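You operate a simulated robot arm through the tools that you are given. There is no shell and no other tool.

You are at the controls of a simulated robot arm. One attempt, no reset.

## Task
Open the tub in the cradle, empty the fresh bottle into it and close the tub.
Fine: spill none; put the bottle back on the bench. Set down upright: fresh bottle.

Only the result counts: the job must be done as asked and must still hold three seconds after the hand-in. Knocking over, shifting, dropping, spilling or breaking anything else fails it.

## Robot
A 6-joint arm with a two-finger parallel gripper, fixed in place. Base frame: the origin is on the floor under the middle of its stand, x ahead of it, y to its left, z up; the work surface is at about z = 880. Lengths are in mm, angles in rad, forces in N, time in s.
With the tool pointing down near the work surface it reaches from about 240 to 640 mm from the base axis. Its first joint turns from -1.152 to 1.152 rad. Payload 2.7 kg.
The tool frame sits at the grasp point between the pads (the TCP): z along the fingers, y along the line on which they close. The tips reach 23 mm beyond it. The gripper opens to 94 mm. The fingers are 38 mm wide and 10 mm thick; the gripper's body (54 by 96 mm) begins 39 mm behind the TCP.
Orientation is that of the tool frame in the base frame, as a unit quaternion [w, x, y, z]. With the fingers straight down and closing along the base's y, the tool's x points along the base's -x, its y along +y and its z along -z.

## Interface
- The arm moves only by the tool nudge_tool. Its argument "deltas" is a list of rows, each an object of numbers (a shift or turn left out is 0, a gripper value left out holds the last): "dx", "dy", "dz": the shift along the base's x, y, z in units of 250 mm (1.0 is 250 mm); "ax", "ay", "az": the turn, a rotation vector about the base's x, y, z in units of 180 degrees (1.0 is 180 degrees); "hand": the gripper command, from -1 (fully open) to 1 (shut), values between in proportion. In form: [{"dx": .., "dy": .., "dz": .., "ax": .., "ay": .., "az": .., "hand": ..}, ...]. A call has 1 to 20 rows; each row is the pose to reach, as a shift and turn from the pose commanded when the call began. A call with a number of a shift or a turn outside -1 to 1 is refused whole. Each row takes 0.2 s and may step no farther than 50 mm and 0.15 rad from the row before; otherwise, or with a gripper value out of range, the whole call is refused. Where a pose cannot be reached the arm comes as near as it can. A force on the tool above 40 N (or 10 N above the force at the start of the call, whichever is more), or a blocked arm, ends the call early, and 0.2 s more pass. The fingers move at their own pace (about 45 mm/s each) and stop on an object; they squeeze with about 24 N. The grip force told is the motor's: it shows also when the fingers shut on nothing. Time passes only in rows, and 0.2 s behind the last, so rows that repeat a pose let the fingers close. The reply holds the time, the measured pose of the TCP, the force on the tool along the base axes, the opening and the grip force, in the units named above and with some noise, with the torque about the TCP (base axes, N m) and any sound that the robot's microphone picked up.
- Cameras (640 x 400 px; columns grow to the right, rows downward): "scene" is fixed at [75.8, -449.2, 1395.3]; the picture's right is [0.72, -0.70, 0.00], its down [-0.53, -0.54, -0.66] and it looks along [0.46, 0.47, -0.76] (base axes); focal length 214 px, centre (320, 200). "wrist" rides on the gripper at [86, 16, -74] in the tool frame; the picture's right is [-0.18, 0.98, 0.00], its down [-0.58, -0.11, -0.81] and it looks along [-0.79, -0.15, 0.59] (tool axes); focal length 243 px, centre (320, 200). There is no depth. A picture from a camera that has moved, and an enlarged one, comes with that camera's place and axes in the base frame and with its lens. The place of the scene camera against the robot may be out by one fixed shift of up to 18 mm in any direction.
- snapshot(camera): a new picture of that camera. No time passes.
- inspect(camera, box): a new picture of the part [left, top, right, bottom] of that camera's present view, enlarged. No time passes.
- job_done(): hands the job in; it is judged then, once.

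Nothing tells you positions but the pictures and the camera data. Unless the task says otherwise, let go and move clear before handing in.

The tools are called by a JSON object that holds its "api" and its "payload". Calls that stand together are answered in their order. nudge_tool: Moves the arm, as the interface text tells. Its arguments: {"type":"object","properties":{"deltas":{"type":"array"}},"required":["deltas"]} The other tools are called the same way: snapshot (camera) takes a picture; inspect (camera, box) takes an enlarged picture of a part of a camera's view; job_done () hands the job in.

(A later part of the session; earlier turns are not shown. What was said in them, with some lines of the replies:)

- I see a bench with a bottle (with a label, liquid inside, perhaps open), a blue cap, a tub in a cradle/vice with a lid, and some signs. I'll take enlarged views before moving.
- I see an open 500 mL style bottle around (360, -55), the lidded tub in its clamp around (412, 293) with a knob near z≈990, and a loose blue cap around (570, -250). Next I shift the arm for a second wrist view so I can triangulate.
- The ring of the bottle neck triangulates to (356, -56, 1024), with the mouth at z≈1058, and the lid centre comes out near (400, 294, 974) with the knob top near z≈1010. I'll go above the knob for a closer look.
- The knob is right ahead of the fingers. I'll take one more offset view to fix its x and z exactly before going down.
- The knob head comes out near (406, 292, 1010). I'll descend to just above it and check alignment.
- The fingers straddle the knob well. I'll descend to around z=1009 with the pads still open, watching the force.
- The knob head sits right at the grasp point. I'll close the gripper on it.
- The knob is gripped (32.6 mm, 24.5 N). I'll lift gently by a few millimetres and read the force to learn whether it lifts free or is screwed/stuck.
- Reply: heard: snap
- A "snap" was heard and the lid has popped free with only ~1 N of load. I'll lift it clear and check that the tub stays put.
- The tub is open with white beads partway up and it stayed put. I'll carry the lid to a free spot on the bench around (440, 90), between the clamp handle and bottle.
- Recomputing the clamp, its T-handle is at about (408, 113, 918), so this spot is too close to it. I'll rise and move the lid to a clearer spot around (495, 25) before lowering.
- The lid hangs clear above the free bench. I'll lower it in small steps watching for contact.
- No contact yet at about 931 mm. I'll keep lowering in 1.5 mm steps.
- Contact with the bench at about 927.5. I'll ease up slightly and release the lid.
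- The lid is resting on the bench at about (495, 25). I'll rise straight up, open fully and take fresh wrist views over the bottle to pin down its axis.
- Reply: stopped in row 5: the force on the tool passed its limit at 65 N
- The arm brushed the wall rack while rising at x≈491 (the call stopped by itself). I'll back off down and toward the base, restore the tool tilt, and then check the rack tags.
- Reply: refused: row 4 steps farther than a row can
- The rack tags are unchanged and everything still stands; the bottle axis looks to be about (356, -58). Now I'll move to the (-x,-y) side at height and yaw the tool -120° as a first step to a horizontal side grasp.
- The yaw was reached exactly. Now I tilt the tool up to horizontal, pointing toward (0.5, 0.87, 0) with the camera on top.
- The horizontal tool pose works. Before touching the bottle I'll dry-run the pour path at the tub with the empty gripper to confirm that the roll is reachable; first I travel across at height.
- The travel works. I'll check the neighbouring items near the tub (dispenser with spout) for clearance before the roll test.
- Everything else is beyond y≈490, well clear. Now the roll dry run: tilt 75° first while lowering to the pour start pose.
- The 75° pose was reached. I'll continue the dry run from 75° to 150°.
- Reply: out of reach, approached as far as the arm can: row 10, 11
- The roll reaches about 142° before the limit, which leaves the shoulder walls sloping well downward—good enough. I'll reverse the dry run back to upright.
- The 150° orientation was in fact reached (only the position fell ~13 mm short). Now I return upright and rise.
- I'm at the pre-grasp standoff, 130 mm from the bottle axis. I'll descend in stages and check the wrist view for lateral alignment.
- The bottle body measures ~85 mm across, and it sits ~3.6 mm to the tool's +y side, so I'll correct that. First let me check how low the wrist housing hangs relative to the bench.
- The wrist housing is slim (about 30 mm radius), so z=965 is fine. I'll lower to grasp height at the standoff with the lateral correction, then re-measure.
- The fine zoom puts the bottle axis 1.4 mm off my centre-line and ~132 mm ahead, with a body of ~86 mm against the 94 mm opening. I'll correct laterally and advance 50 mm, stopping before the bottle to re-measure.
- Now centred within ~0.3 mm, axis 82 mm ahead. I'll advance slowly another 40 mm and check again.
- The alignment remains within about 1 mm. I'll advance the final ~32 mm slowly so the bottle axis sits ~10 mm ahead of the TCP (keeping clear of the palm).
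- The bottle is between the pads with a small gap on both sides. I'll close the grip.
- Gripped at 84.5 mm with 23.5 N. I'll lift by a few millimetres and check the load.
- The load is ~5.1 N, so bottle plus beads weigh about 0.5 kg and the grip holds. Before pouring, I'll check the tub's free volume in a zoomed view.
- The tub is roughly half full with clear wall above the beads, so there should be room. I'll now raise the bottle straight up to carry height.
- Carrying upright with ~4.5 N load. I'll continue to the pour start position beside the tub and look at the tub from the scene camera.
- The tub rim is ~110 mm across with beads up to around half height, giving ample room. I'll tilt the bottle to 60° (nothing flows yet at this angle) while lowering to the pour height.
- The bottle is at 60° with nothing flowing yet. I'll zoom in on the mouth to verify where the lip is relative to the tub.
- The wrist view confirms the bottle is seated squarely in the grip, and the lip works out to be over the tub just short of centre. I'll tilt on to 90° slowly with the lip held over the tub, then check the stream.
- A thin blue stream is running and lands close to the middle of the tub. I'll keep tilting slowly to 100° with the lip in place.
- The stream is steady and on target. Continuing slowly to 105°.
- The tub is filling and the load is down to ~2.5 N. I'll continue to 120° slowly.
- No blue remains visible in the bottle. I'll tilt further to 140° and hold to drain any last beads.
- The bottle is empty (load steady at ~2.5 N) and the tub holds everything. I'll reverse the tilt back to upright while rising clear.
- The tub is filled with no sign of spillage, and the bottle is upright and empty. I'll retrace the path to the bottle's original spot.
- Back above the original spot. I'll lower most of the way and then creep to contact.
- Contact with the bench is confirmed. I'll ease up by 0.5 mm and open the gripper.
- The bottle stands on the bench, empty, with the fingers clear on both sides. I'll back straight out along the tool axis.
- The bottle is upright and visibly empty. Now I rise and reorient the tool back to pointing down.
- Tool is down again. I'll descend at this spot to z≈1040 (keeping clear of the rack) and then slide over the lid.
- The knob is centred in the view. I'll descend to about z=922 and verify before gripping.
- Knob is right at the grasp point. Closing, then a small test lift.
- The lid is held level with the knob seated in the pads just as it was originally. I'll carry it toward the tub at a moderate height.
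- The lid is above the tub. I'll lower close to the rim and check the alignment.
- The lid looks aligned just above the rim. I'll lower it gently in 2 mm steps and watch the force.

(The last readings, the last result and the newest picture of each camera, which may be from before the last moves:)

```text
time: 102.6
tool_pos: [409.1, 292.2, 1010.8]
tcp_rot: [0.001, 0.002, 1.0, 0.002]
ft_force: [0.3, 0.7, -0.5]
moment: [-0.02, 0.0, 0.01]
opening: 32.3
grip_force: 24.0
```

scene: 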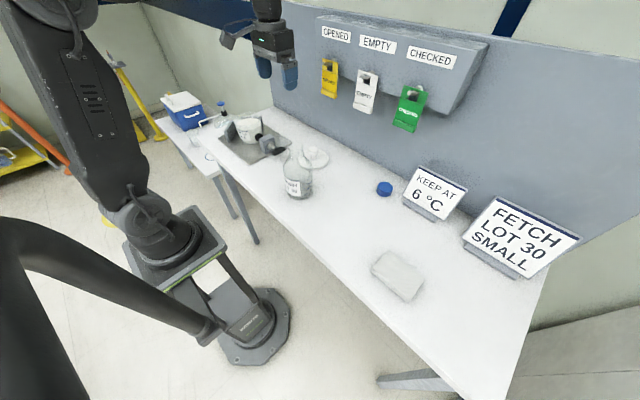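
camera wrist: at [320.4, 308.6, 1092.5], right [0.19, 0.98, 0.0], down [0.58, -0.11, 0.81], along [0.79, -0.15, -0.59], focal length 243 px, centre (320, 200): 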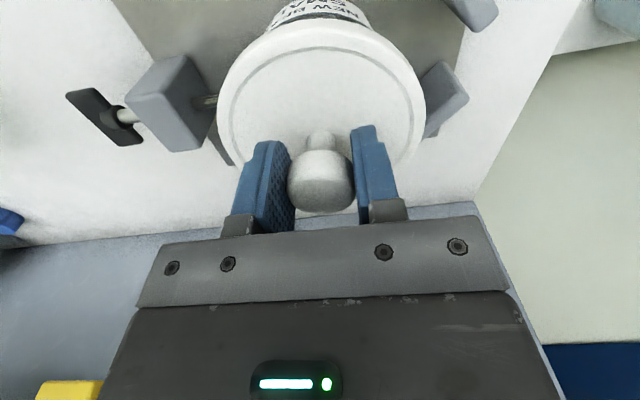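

{"api": "nudge_tool", "payload": {"deltas": [{"dz": -0.004}, {"dz": -0.008}, {"dz": -0.008}]}}

{"api": "nudge_tool", "payload": {"deltas": [{"dz": -0.004}, {"dz": -0.008}, {"dz": -0.008}]}}

```text
time: 103.4
tool_pos: [409.4, 292.6, 1010.3]
tcp_rot: [0.002, 0.001, 1.0, 0.003]
ft_force: [-3.1, -1.1, 16.9]
moment: [-0.01, 0.36, -0.07]
opening: 32.5
grip_force: 23.6
```

```text
time: 104.2
tool_pos: [408.7, 291.4, 1008.5]
tcp_rot: [0.002, 0.002, 1.0, 0.002]
ft_force: [-0.7, -3.9, 27.7]
moment: [-0.08, -0.17, -0.04]
opening: 32.5
grip_force: 24.3
```

The lid now meets the tub with ~28 N but no snap yet. Let me look before pressing further.

{"api": "snapshot", "payload": {"camera": "wrist"}}

{"api": "inspect", "payload": {"camera": "scene", "box": [210, 80, 300, 160]}}

{"api": "inspect", "payload": {"camera": "wrist", "box": [200, 0, 440, 220]}}

```text
taken
camera wrist: at [321.0, 308.9, 1082.9], right [0.19, 0.98, 0.01], down [0.58, -0.11, 0.81], along [0.8, -0.15, -0.59], focal length 243 px, centre (320, 200)
```

wrist: 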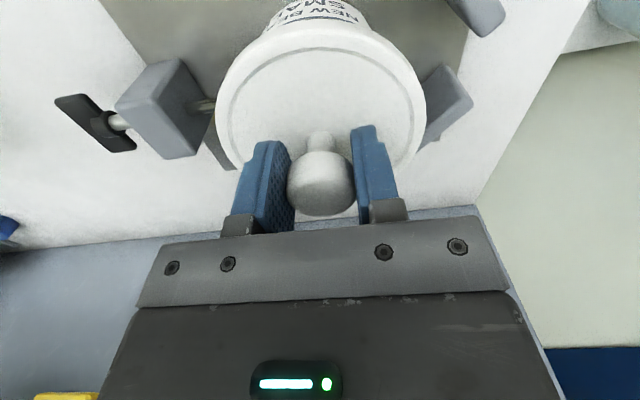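

```text
5.00 times, centred on (255, 120) of scene
camera zoom: at [75.4, -449.6, 1395.2], right [0.72, -0.7, 0.0], down [-0.53, -0.54, -0.66], along [0.46, 0.47, -0.76], focal length 1072 px, centre (645, 600)
```

zoom: 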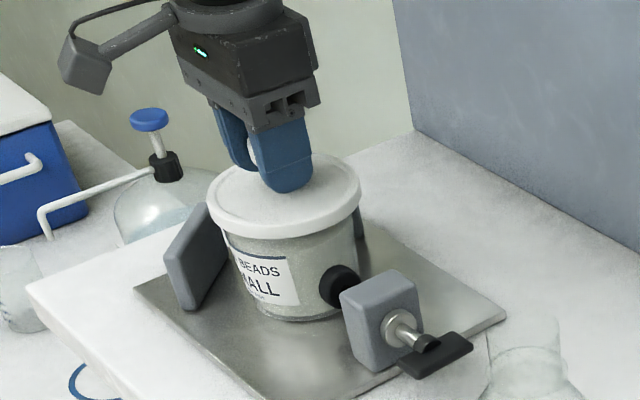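

```text
1.82 times, centred on (320, 110) of wrist
camera zoom: at [321.0, 308.9, 1082.9], right [0.19, 0.98, 0.01], down [0.58, -0.11, 0.81], along [0.8, -0.15, -0.59], focal length 441 px, centre (320, 364)
```

zoom: 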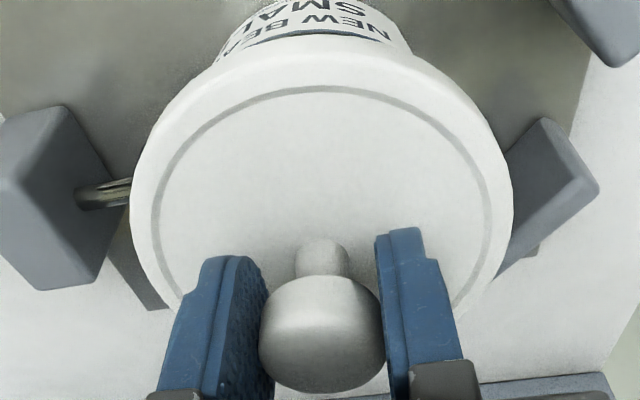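

{"api": "inspect", "payload": {"camera": "scene", "box": [210, 95, 300, 165]}}

```text
5.71 times, centred on (255, 130) of scene
camera zoom: at [75.4, -449.6, 1395.2], right [0.72, -0.7, 0.0], down [-0.53, -0.54, -0.66], along [0.46, 0.47, -0.76], focal length 1226 px, centre (691, 600)
```

zoom: 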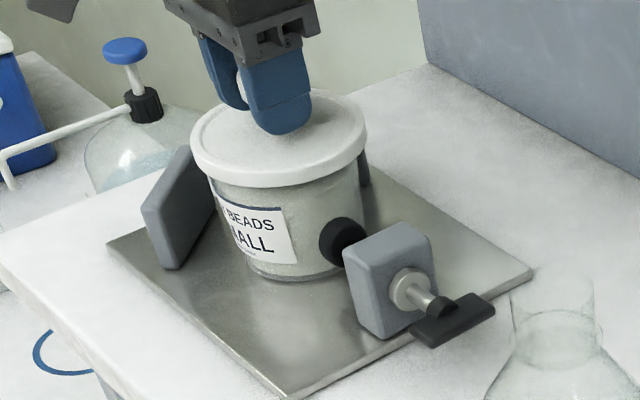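

{"api": "inspect", "payload": {"camera": "scene", "box": [232, 110, 256, 136]}}

{"api": "inspect", "payload": {"camera": "scene", "box": [248, 110, 272, 136]}}

{"api": "inspect", "payload": {"camera": "wrist", "box": [200, 0, 320, 80]}}

{"api": "inspect", "payload": {"camera": "wrist", "box": [320, 0, 440, 80]}}

```text
15.38 times, centred on (244, 123) of scene
camera zoom: at [75.4, -449.6, 1395.2], right [0.72, -0.7, 0.0], down [-0.53, -0.54, -0.66], along [0.46, 0.47, -0.76], focal length 3300 px, centre (1489, 1385)
```

zoom: 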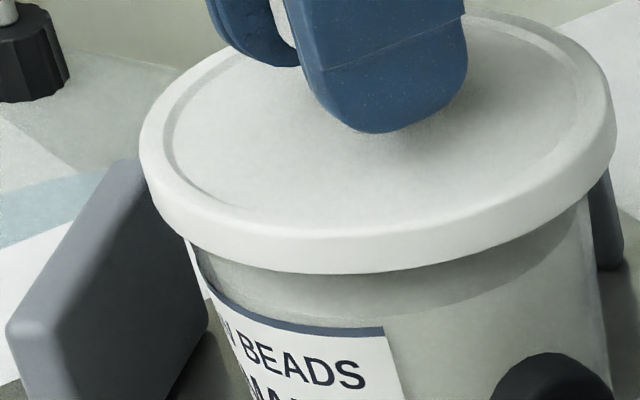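

```text
15.38 times, centred on (260, 123) of scene
camera zoom: at [75.4, -449.6, 1395.2], right [0.72, -0.7, 0.0], down [-0.53, -0.54, -0.66], along [0.46, 0.47, -0.76], focal length 3300 px, centre (1243, 1385)
```

zoom: 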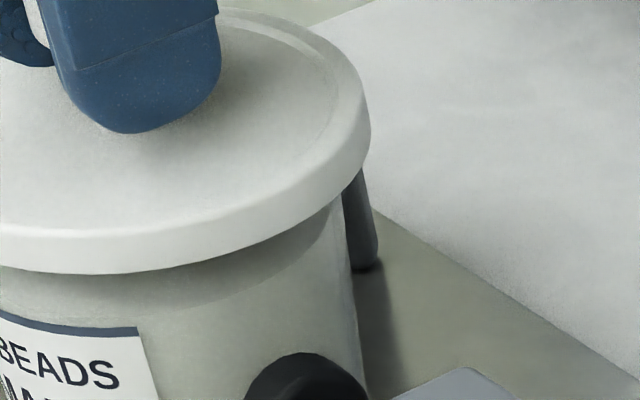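

```text
5.00 times, centred on (260, 40) of wrist
camera zoom: at [321.0, 308.9, 1082.9], right [0.19, 0.98, 0.01], down [0.58, -0.11, 0.81], along [0.8, -0.15, -0.59], focal length 1213 px, centre (620, 1000)
```

zoom: 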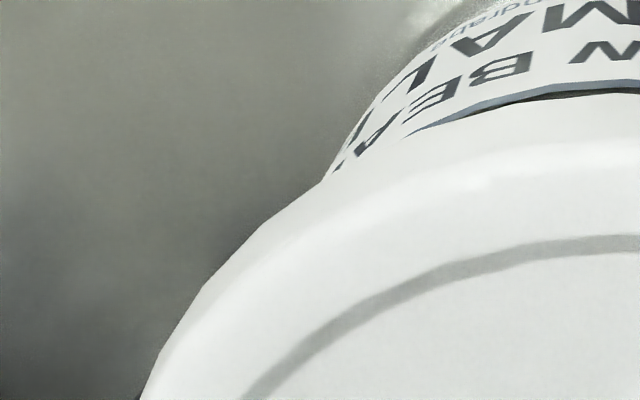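

```text
5.00 times, centred on (380, 40) of wrist
camera zoom: at [321.0, 308.9, 1082.9], right [0.19, 0.98, 0.01], down [0.58, -0.11, 0.81], along [0.8, -0.15, -0.59], focal length 1213 px, centre (20, 1000)
```

zoom: 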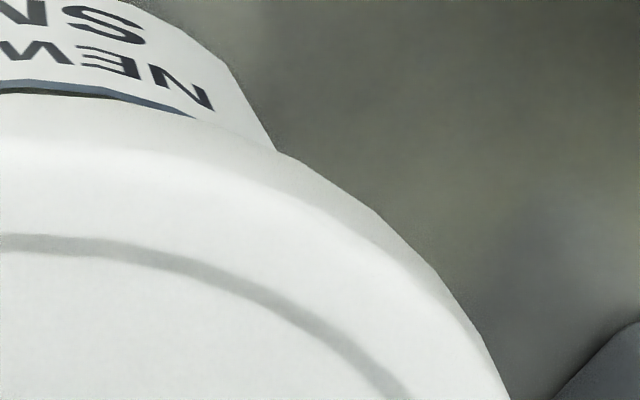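

The lid rests evenly around the rim in the scene view, while the side force (−4 N in y) suggests it is ~1 mm off toward +y. I'll ease up, nudge by −1.2 mm in y and −0.5 mm in x, and press again.

{"api": "nudge_tool", "payload": {"deltas": [{"dz": 0.008}, {"dx": -0.002, "dy": -0.005, "dz": 0.008}, {"dx": -0.002, "dy": -0.005, "dz": 0.0}, {"dx": -0.002, "dy": -0.005, "dz": 0.0}]}}

{"api": "nudge_tool", "payload": {"deltas": [{"dz": -0.002}, {"dz": -0.004}, {"dz": -0.004}]}}

```text
time: 105.2
tool_pos: [408.0, 292.5, 1007.1]
tcp_rot: [0.001, 0.0, 1.0, 0.003]
ft_force: [-6.8, 9.0, 22.6]
moment: [0.11, 0.13, 0.01]
opening: 32.1
grip_force: 24.1
heard: snap
```

```text
time: 106.0
tool_pos: [407.6, 290.6, 1007.4]
tcp_rot: [0.002, 0.001, 1.0, 0.003]
ft_force: [-7.3, 11.3, 23.3]
moment: [0.13, 0.11, 0.03]
opening: 32.5
grip_force: 24.2
```

A "snap" was heard: the lid has engaged. I'll relax the residual side and down forces and then release the knob.

{"api": "nudge_tool", "payload": {"deltas": [{"dx": -0.001, "dy": 0.003, "dz": 0.003}, {"dx": -0.001, "dy": 0.005, "dz": 0.006}, {"dx": -0.001, "dy": 0.005, "dz": 0.006}]}}

```text
time: 106.8
tool_pos: [409.0, 291.1, 1007.7]
tcp_rot: [0.001, 0.001, 1.0, 0.001]
ft_force: [-0.7, 3.8, 13.7]
moment: [-0.05, -0.31, 0.0]
opening: 32.4
grip_force: 24.3
```

{"api": "nudge_tool", "payload": {"deltas": [{"dy": 0.001, "dz": 0.004}, {"dy": 0.001, "dz": 0.004}]}}

{"api": "nudge_tool", "payload": {"deltas": [{"hand": 0.2}, {"hand": 0.2}, {"hand": -0.3}, {"hand": -0.3}, {"hand": -0.3}, {"hand": -0.3}]}}

{"api": "snapshot", "payload": {"camera": "wrist"}}

{"api": "inspect", "payload": {"camera": "scene", "box": [210, 95, 300, 165]}}

```text
time: 107.4
tool_pos: [406.8, 290.5, 1007.5]
tcp_rot: [-0.001, 0.001, 1.0, 0.0]
ft_force: [0.6, -0.5, 0.6]
moment: [-0.03, -0.09, -0.03]
opening: 32.3
grip_force: 23.7
heard: snap
```

```text
time: 108.8
tool_pos: [407.0, 291.6, 1008.3]
tcp_rot: [0.001, 0.001, 1.0, 0.003]
ft_force: [-0.3, 0.2, -0.2]
moment: [-0.02, 0.01, -0.01]
opening: 61.3
grip_force: 0.0
heard: snap
```

```text
taken
camera wrist: at [319.9, 308.9, 1082.9], right [0.19, 0.98, 0.0], down [0.58, -0.11, 0.81], along [0.79, -0.15, -0.59], focal length 243 px, centre (320, 200)
```

wrist: 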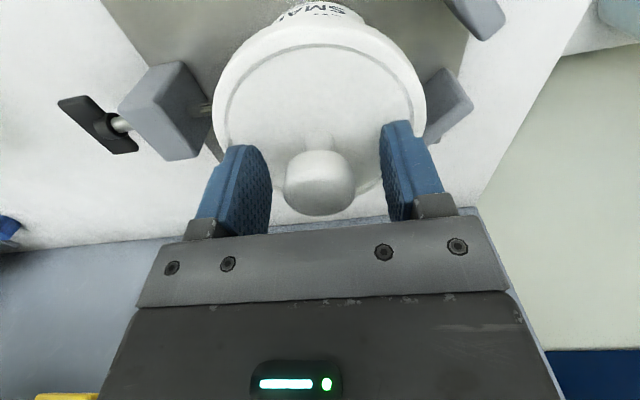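

```text
5.71 times, centred on (255, 130) of scene
camera zoom: at [75.8, -449.2, 1395.3], right [0.72, -0.7, 0.0], down [-0.53, -0.54, -0.66], along [0.46, 0.47, -0.76], focal length 1226 px, centre (691, 600)
```

zoom: 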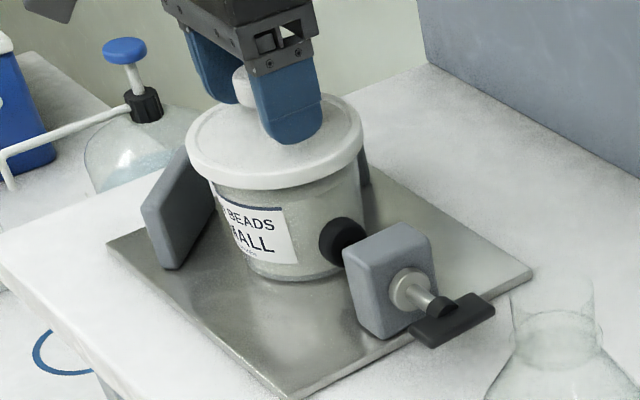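

The lid is now back exactly in its original seated position, with a snap at the end. To be certain it is latched, I'll rise, close the fingers and press gently on top of the knob.

{"api": "nudge_tool", "payload": {"deltas": [{"dz": 0.04}, {"dz": 0.12}, {"dz": 0.22}, {"dz": 0.22, "hand": 1}, {"dz": 0.22}, {"dz": 0.22}, {"dz": 0.22}, {"dz": 0.22}, {"dz": 0.22}]}}

{"api": "snapshot", "payload": {"camera": "wrist"}}

{"api": "inspect", "payload": {"camera": "scene", "box": [232, 100, 262, 136]}}

```text
time: 110.8
tool_pos: [406.3, 292.6, 1065.2]
tcp_rot: [0.0, 0.0, 1.0, 0.002]
ft_force: [0.1, -0.6, 0.0]
moment: [-0.01, 0.04, 0.01]
opening: 0.0
grip_force: 23.7
```

```text
taken
camera wrist: at [318.2, 309.2, 1139.8], right [0.19, 0.98, 0.0], down [0.58, -0.11, 0.81], along [0.79, -0.15, -0.59], focal length 243 px, centre (320, 200)
```

wrist: 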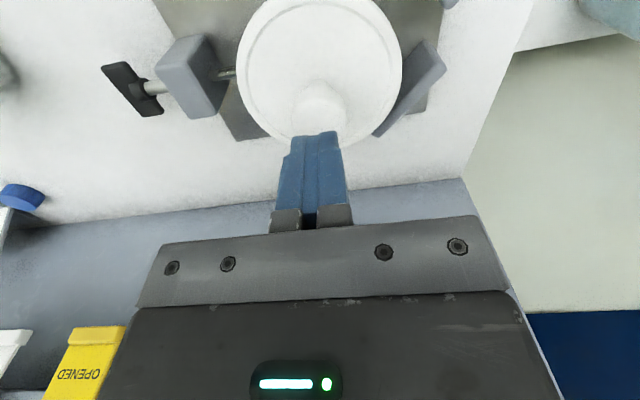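

```text
11.11 times, centred on (247, 118) of scene
camera zoom: at [75.8, -449.2, 1395.3], right [0.72, -0.7, 0.0], down [-0.53, -0.54, -0.66], along [0.46, 0.47, -0.76], focal length 2383 px, centre (1131, 1111)
```

zoom: 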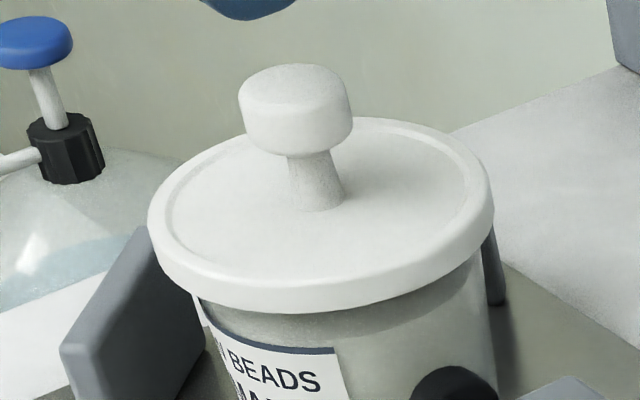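

The lid sits level and even. I'll lower the closed fingertips onto the knob and press lightly.

{"api": "nudge_tool", "payload": {"deltas": [{"dx": 0.003, "dz": -0.04}, {"dx": 0.003, "dz": -0.07}, {"dx": 0.003, "dz": -0.08}, {"dx": 0.003, "dz": -0.08}]}}

{"api": "nudge_tool", "payload": {"deltas": [{"dz": -0.006}, {"dz": -0.012}, {"dz": -0.012}]}}

```text
time: 111.8
tool_pos: [408.0, 292.2, 1044.1]
tcp_rot: [0.001, 0.001, 1.0, 0.002]
ft_force: [0.4, -0.3, 0.1]
moment: [0.0, 0.01, -0.02]
opening: 0.0
grip_force: 24.1
```

```text
time: 112.6
tool_pos: [407.5, 291.8, 1039.9]
tcp_rot: [0.001, 0.001, 1.0, 0.001]
ft_force: [-0.3, 0.0, 0.4]
moment: [0.0, 0.03, 0.02]
opening: 0.0
grip_force: 24.1
```

{"api": "nudge_tool", "payload": {"deltas": [{"dz": -0.004}, {"dz": -0.008}, {"dz": -0.008}]}}

{"api": "inspect", "payload": {"camera": "scene", "box": [232, 100, 262, 136]}}

```text
time: 113.4
tool_pos: [408.4, 292.6, 1039.0]
tcp_rot: [0.002, 0.0, 1.0, 0.002]
ft_force: [-5.2, 2.1, 11.9]
moment: [0.01, 0.32, 0.02]
opening: 0.0
grip_force: 24.3
```

```text
11.11 times, centred on (247, 118) of scene
camera zoom: at [75.5, -449.3, 1395.3], right [0.72, -0.7, 0.0], down [-0.53, -0.54, -0.66], along [0.46, 0.47, -0.76], focal length 2383 px, centre (1131, 1111)
```

zoom: 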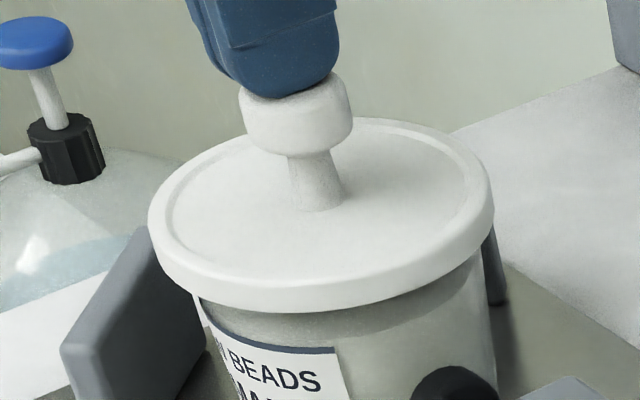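

Contact with 12 N, no movement and no snap. I'll press by another millimetre.

{"api": "nudge_tool", "payload": {"deltas": [{"dz": -0.003}, {"dz": -0.005}, {"dz": -0.005}]}}

{"api": "nudge_tool", "payload": {"deltas": [{"dz": -0.002}, {"dz": -0.003}, {"dz": -0.003}]}}

```text
time: 114.2
tool_pos: [408.2, 292.3, 1040.1]
tcp_rot: [0.003, 0.0, 1.0, 0.003]
ft_force: [-12.0, 1.1, 28.5]
moment: [-0.03, 0.44, 0.04]
opening: 0.0
grip_force: 24.3
```

```text
time: 115.0
tool_pos: [408.7, 291.3, 1040.0]
tcp_rot: [0.003, 0.001, 1.0, 0.003]
ft_force: [-12.2, 1.6, 31.9]
moment: [0.04, 0.47, 0.02]
opening: 0.0
grip_force: 23.7
```

Pressing with 32 N gave no further movement or snap, so the lid is latched. I'll lift off and move clear.

{"api": "nudge_tool", "payload": {"deltas": [{"dz": 0.01}, {"dz": 0.05}, {"dz": 0.15}, {"dz": 0.28}, {"dx": -0.08, "dy": -0.06, "dz": 0.4}, {"dx": -0.18, "dy": -0.12, "dz": 0.5}, {"dx": -0.28, "dy": -0.18, "dz": 0.58, "hand": -1}, {"dx": -0.28, "dy": -0.18, "dz": 0.58}, {"dx": -0.28, "dy": -0.18, "dz": 0.58}, {"dx": -0.28, "dy": -0.18, "dz": 0.58}, {"dx": -0.28, "dy": -0.18, "dz": 0.58}]}}

{"api": "snapshot", "payload": {"camera": "scene"}}

{"api": "snapshot", "payload": {"camera": "wrist"}}

{"api": "inspect", "payload": {"camera": "scene", "box": [200, 80, 350, 210]}}

{"api": "inspect", "payload": {"camera": "scene", "box": [210, 95, 300, 165]}}

```text
time: 117.4
tool_pos: [339.7, 248.8, 1181.7]
tcp_rot: [0.001, 0.001, 1.0, 0.002]
ft_force: [0.7, -0.5, 0.1]
moment: [-0.02, -0.02, 0.01]
opening: 94.0
grip_force: 0.1
```

```text
taken
```

scene: 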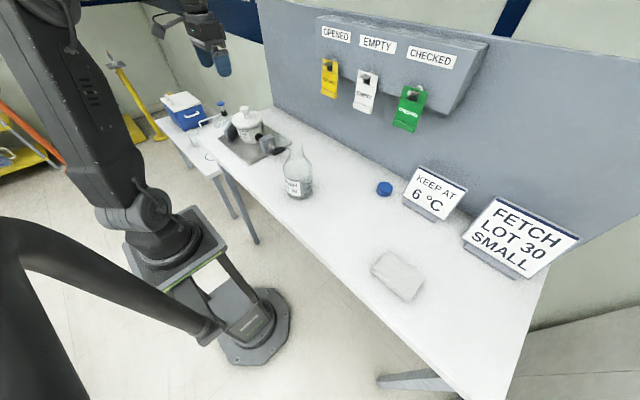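

```text
taken
camera wrist: at [251.4, 265.4, 1257.6], right [0.19, 0.98, 0.0], down [0.58, -0.11, 0.81], along [0.79, -0.15, -0.59], focal length 243 px, centre (320, 200)
```

wrist: 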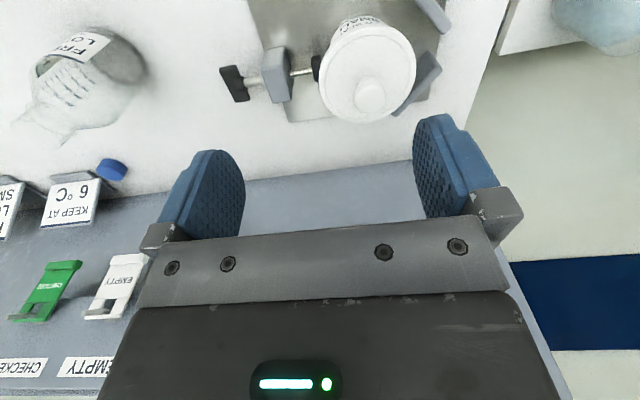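

```text
3.08 times, centred on (275, 145) of scene
camera zoom: at [75.8, -449.2, 1395.3], right [0.72, -0.7, 0.0], down [-0.53, -0.54, -0.66], along [0.46, 0.47, -0.76], focal length 660 px, centre (458, 369)
```

zoom: 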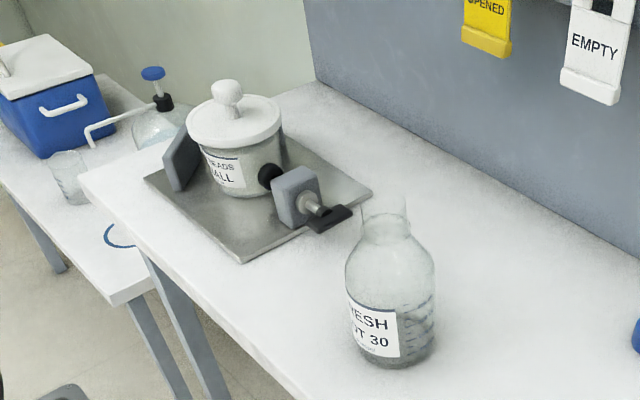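

```text
5.71 times, centred on (255, 130) of scene
camera zoom: at [75.8, -449.2, 1395.3], right [0.72, -0.7, 0.0], down [-0.53, -0.54, -0.66], along [0.46, 0.47, -0.76], focal length 1226 px, centre (691, 600)
```

zoom: 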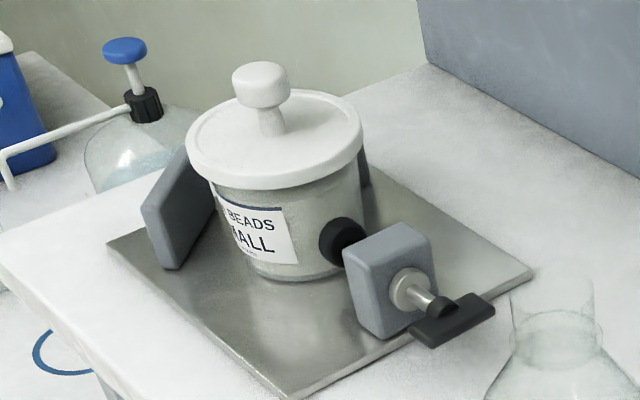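

The tub is closed and looks as it did at the start, the bottle stands upright. I'll do a last close inspection for spilled beads, bottle residue and the rack tags.

{"api": "inspect", "payload": {"camera": "scene", "box": [275, 135, 325, 205]}}

{"api": "inspect", "payload": {"camera": "wrist", "box": [230, 0, 470, 140]}}

{"api": "inspect", "payload": {"camera": "wrist", "box": [0, 0, 200, 150]}}

{"api": "inspect", "payload": {"camera": "scene", "box": [300, 10, 500, 140]}}

{"api": "inspect", "payload": {"camera": "scene", "box": [225, 100, 275, 150]}}

```text
5.71 times, centred on (300, 170) of scene
camera zoom: at [75.8, -449.2, 1395.3], right [0.72, -0.7, 0.0], down [-0.53, -0.54, -0.66], along [0.46, 0.47, -0.76], focal length 1226 px, centre (434, 371)
```

zoom: 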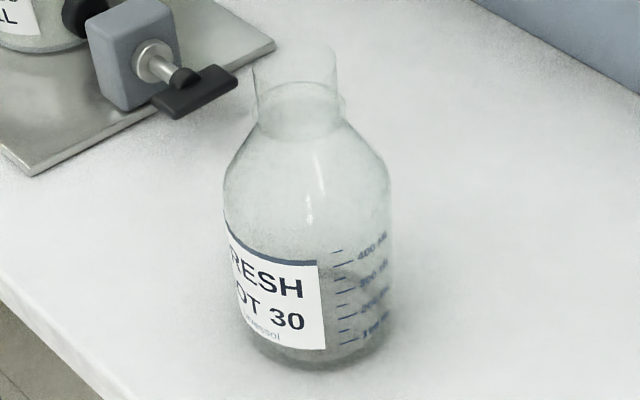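

```text
2.67 times, centred on (350, 70) of wrist
camera zoom: at [251.4, 265.4, 1257.6], right [0.19, 0.98, 0.0], down [0.58, -0.11, 0.81], along [0.79, -0.15, -0.59], focal length 647 px, centre (240, 547)
```

zoom: 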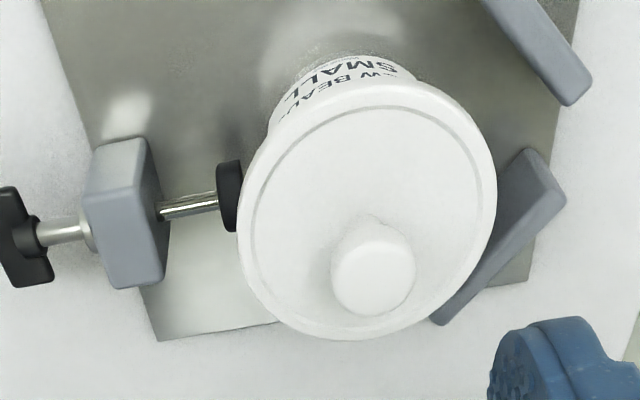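

```text
2.67 times, centred on (100, 75) of wrist
camera zoom: at [251.4, 265.4, 1257.6], right [0.19, 0.98, 0.0], down [0.58, -0.11, 0.81], along [0.79, -0.15, -0.59], focal length 647 px, centre (907, 533)
```

zoom: 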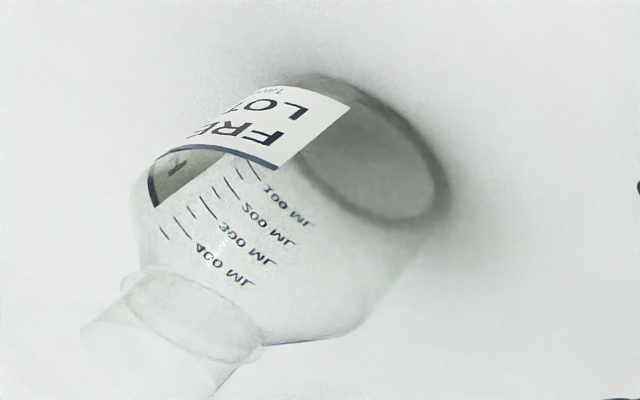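

```text
3.08 times, centred on (400, 75) of scene
camera zoom: at [75.8, -449.2, 1395.3], right [0.72, -0.7, 0.0], down [-0.53, -0.54, -0.66], along [0.46, 0.47, -0.76], focal length 660 px, centre (74, 585)
```

zoom: 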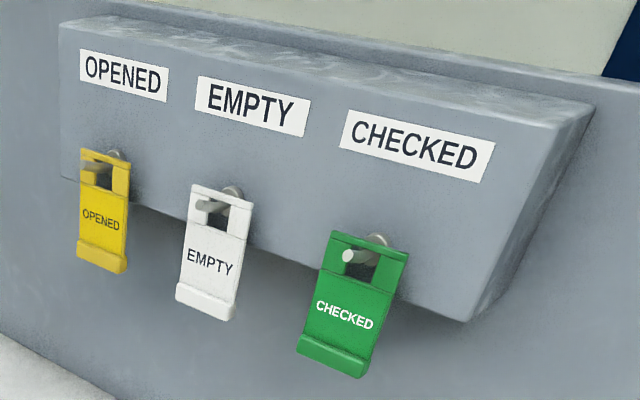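

```text
8.00 times, centred on (250, 125) of scene
camera zoom: at [75.8, -449.2, 1395.3], right [0.72, -0.7, 0.0], down [-0.53, -0.54, -0.66], along [0.46, 0.47, -0.76], focal length 1716 px, centre (880, 800)
```

zoom: 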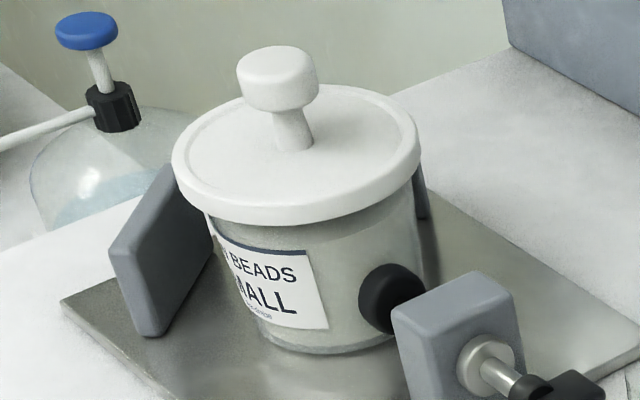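

I see the tub closed in its cradle, the bottle upright and empty at its old spot, and no spilled beads. The rack tags and everything else look unchanged. The arm is clear and the gripper is open, so I'm handing in.

{"api": "job_done", "payload": {}}

```text
The job is handed in.
```

I opened the tub, poured the whole fresh bottle into it, closed it again and handed the job in. I haven't been told the judged result.

- **Tub:** The lid came off with a snap and is back in its original position. I heard three snaps while refitting and releasing it. Pressing on the knob afterwards with about 32 N gave no further movement or snap, so I take it as latched. I did not do a pull test.
- **Bottle:** It looks empty in both cameras and stands upright on the bench where it started.
- **Spills:** I saw no beads outside the tub in the close-up views.
- **Contact with the rack:** While rising after setting the lid down, the arm hit the wall rack and the call stopped at 65 N. I backed off straight away. The three tags hang where they did before, and nothing there looks moved.

The gripper is open and the arm is clear of everything.
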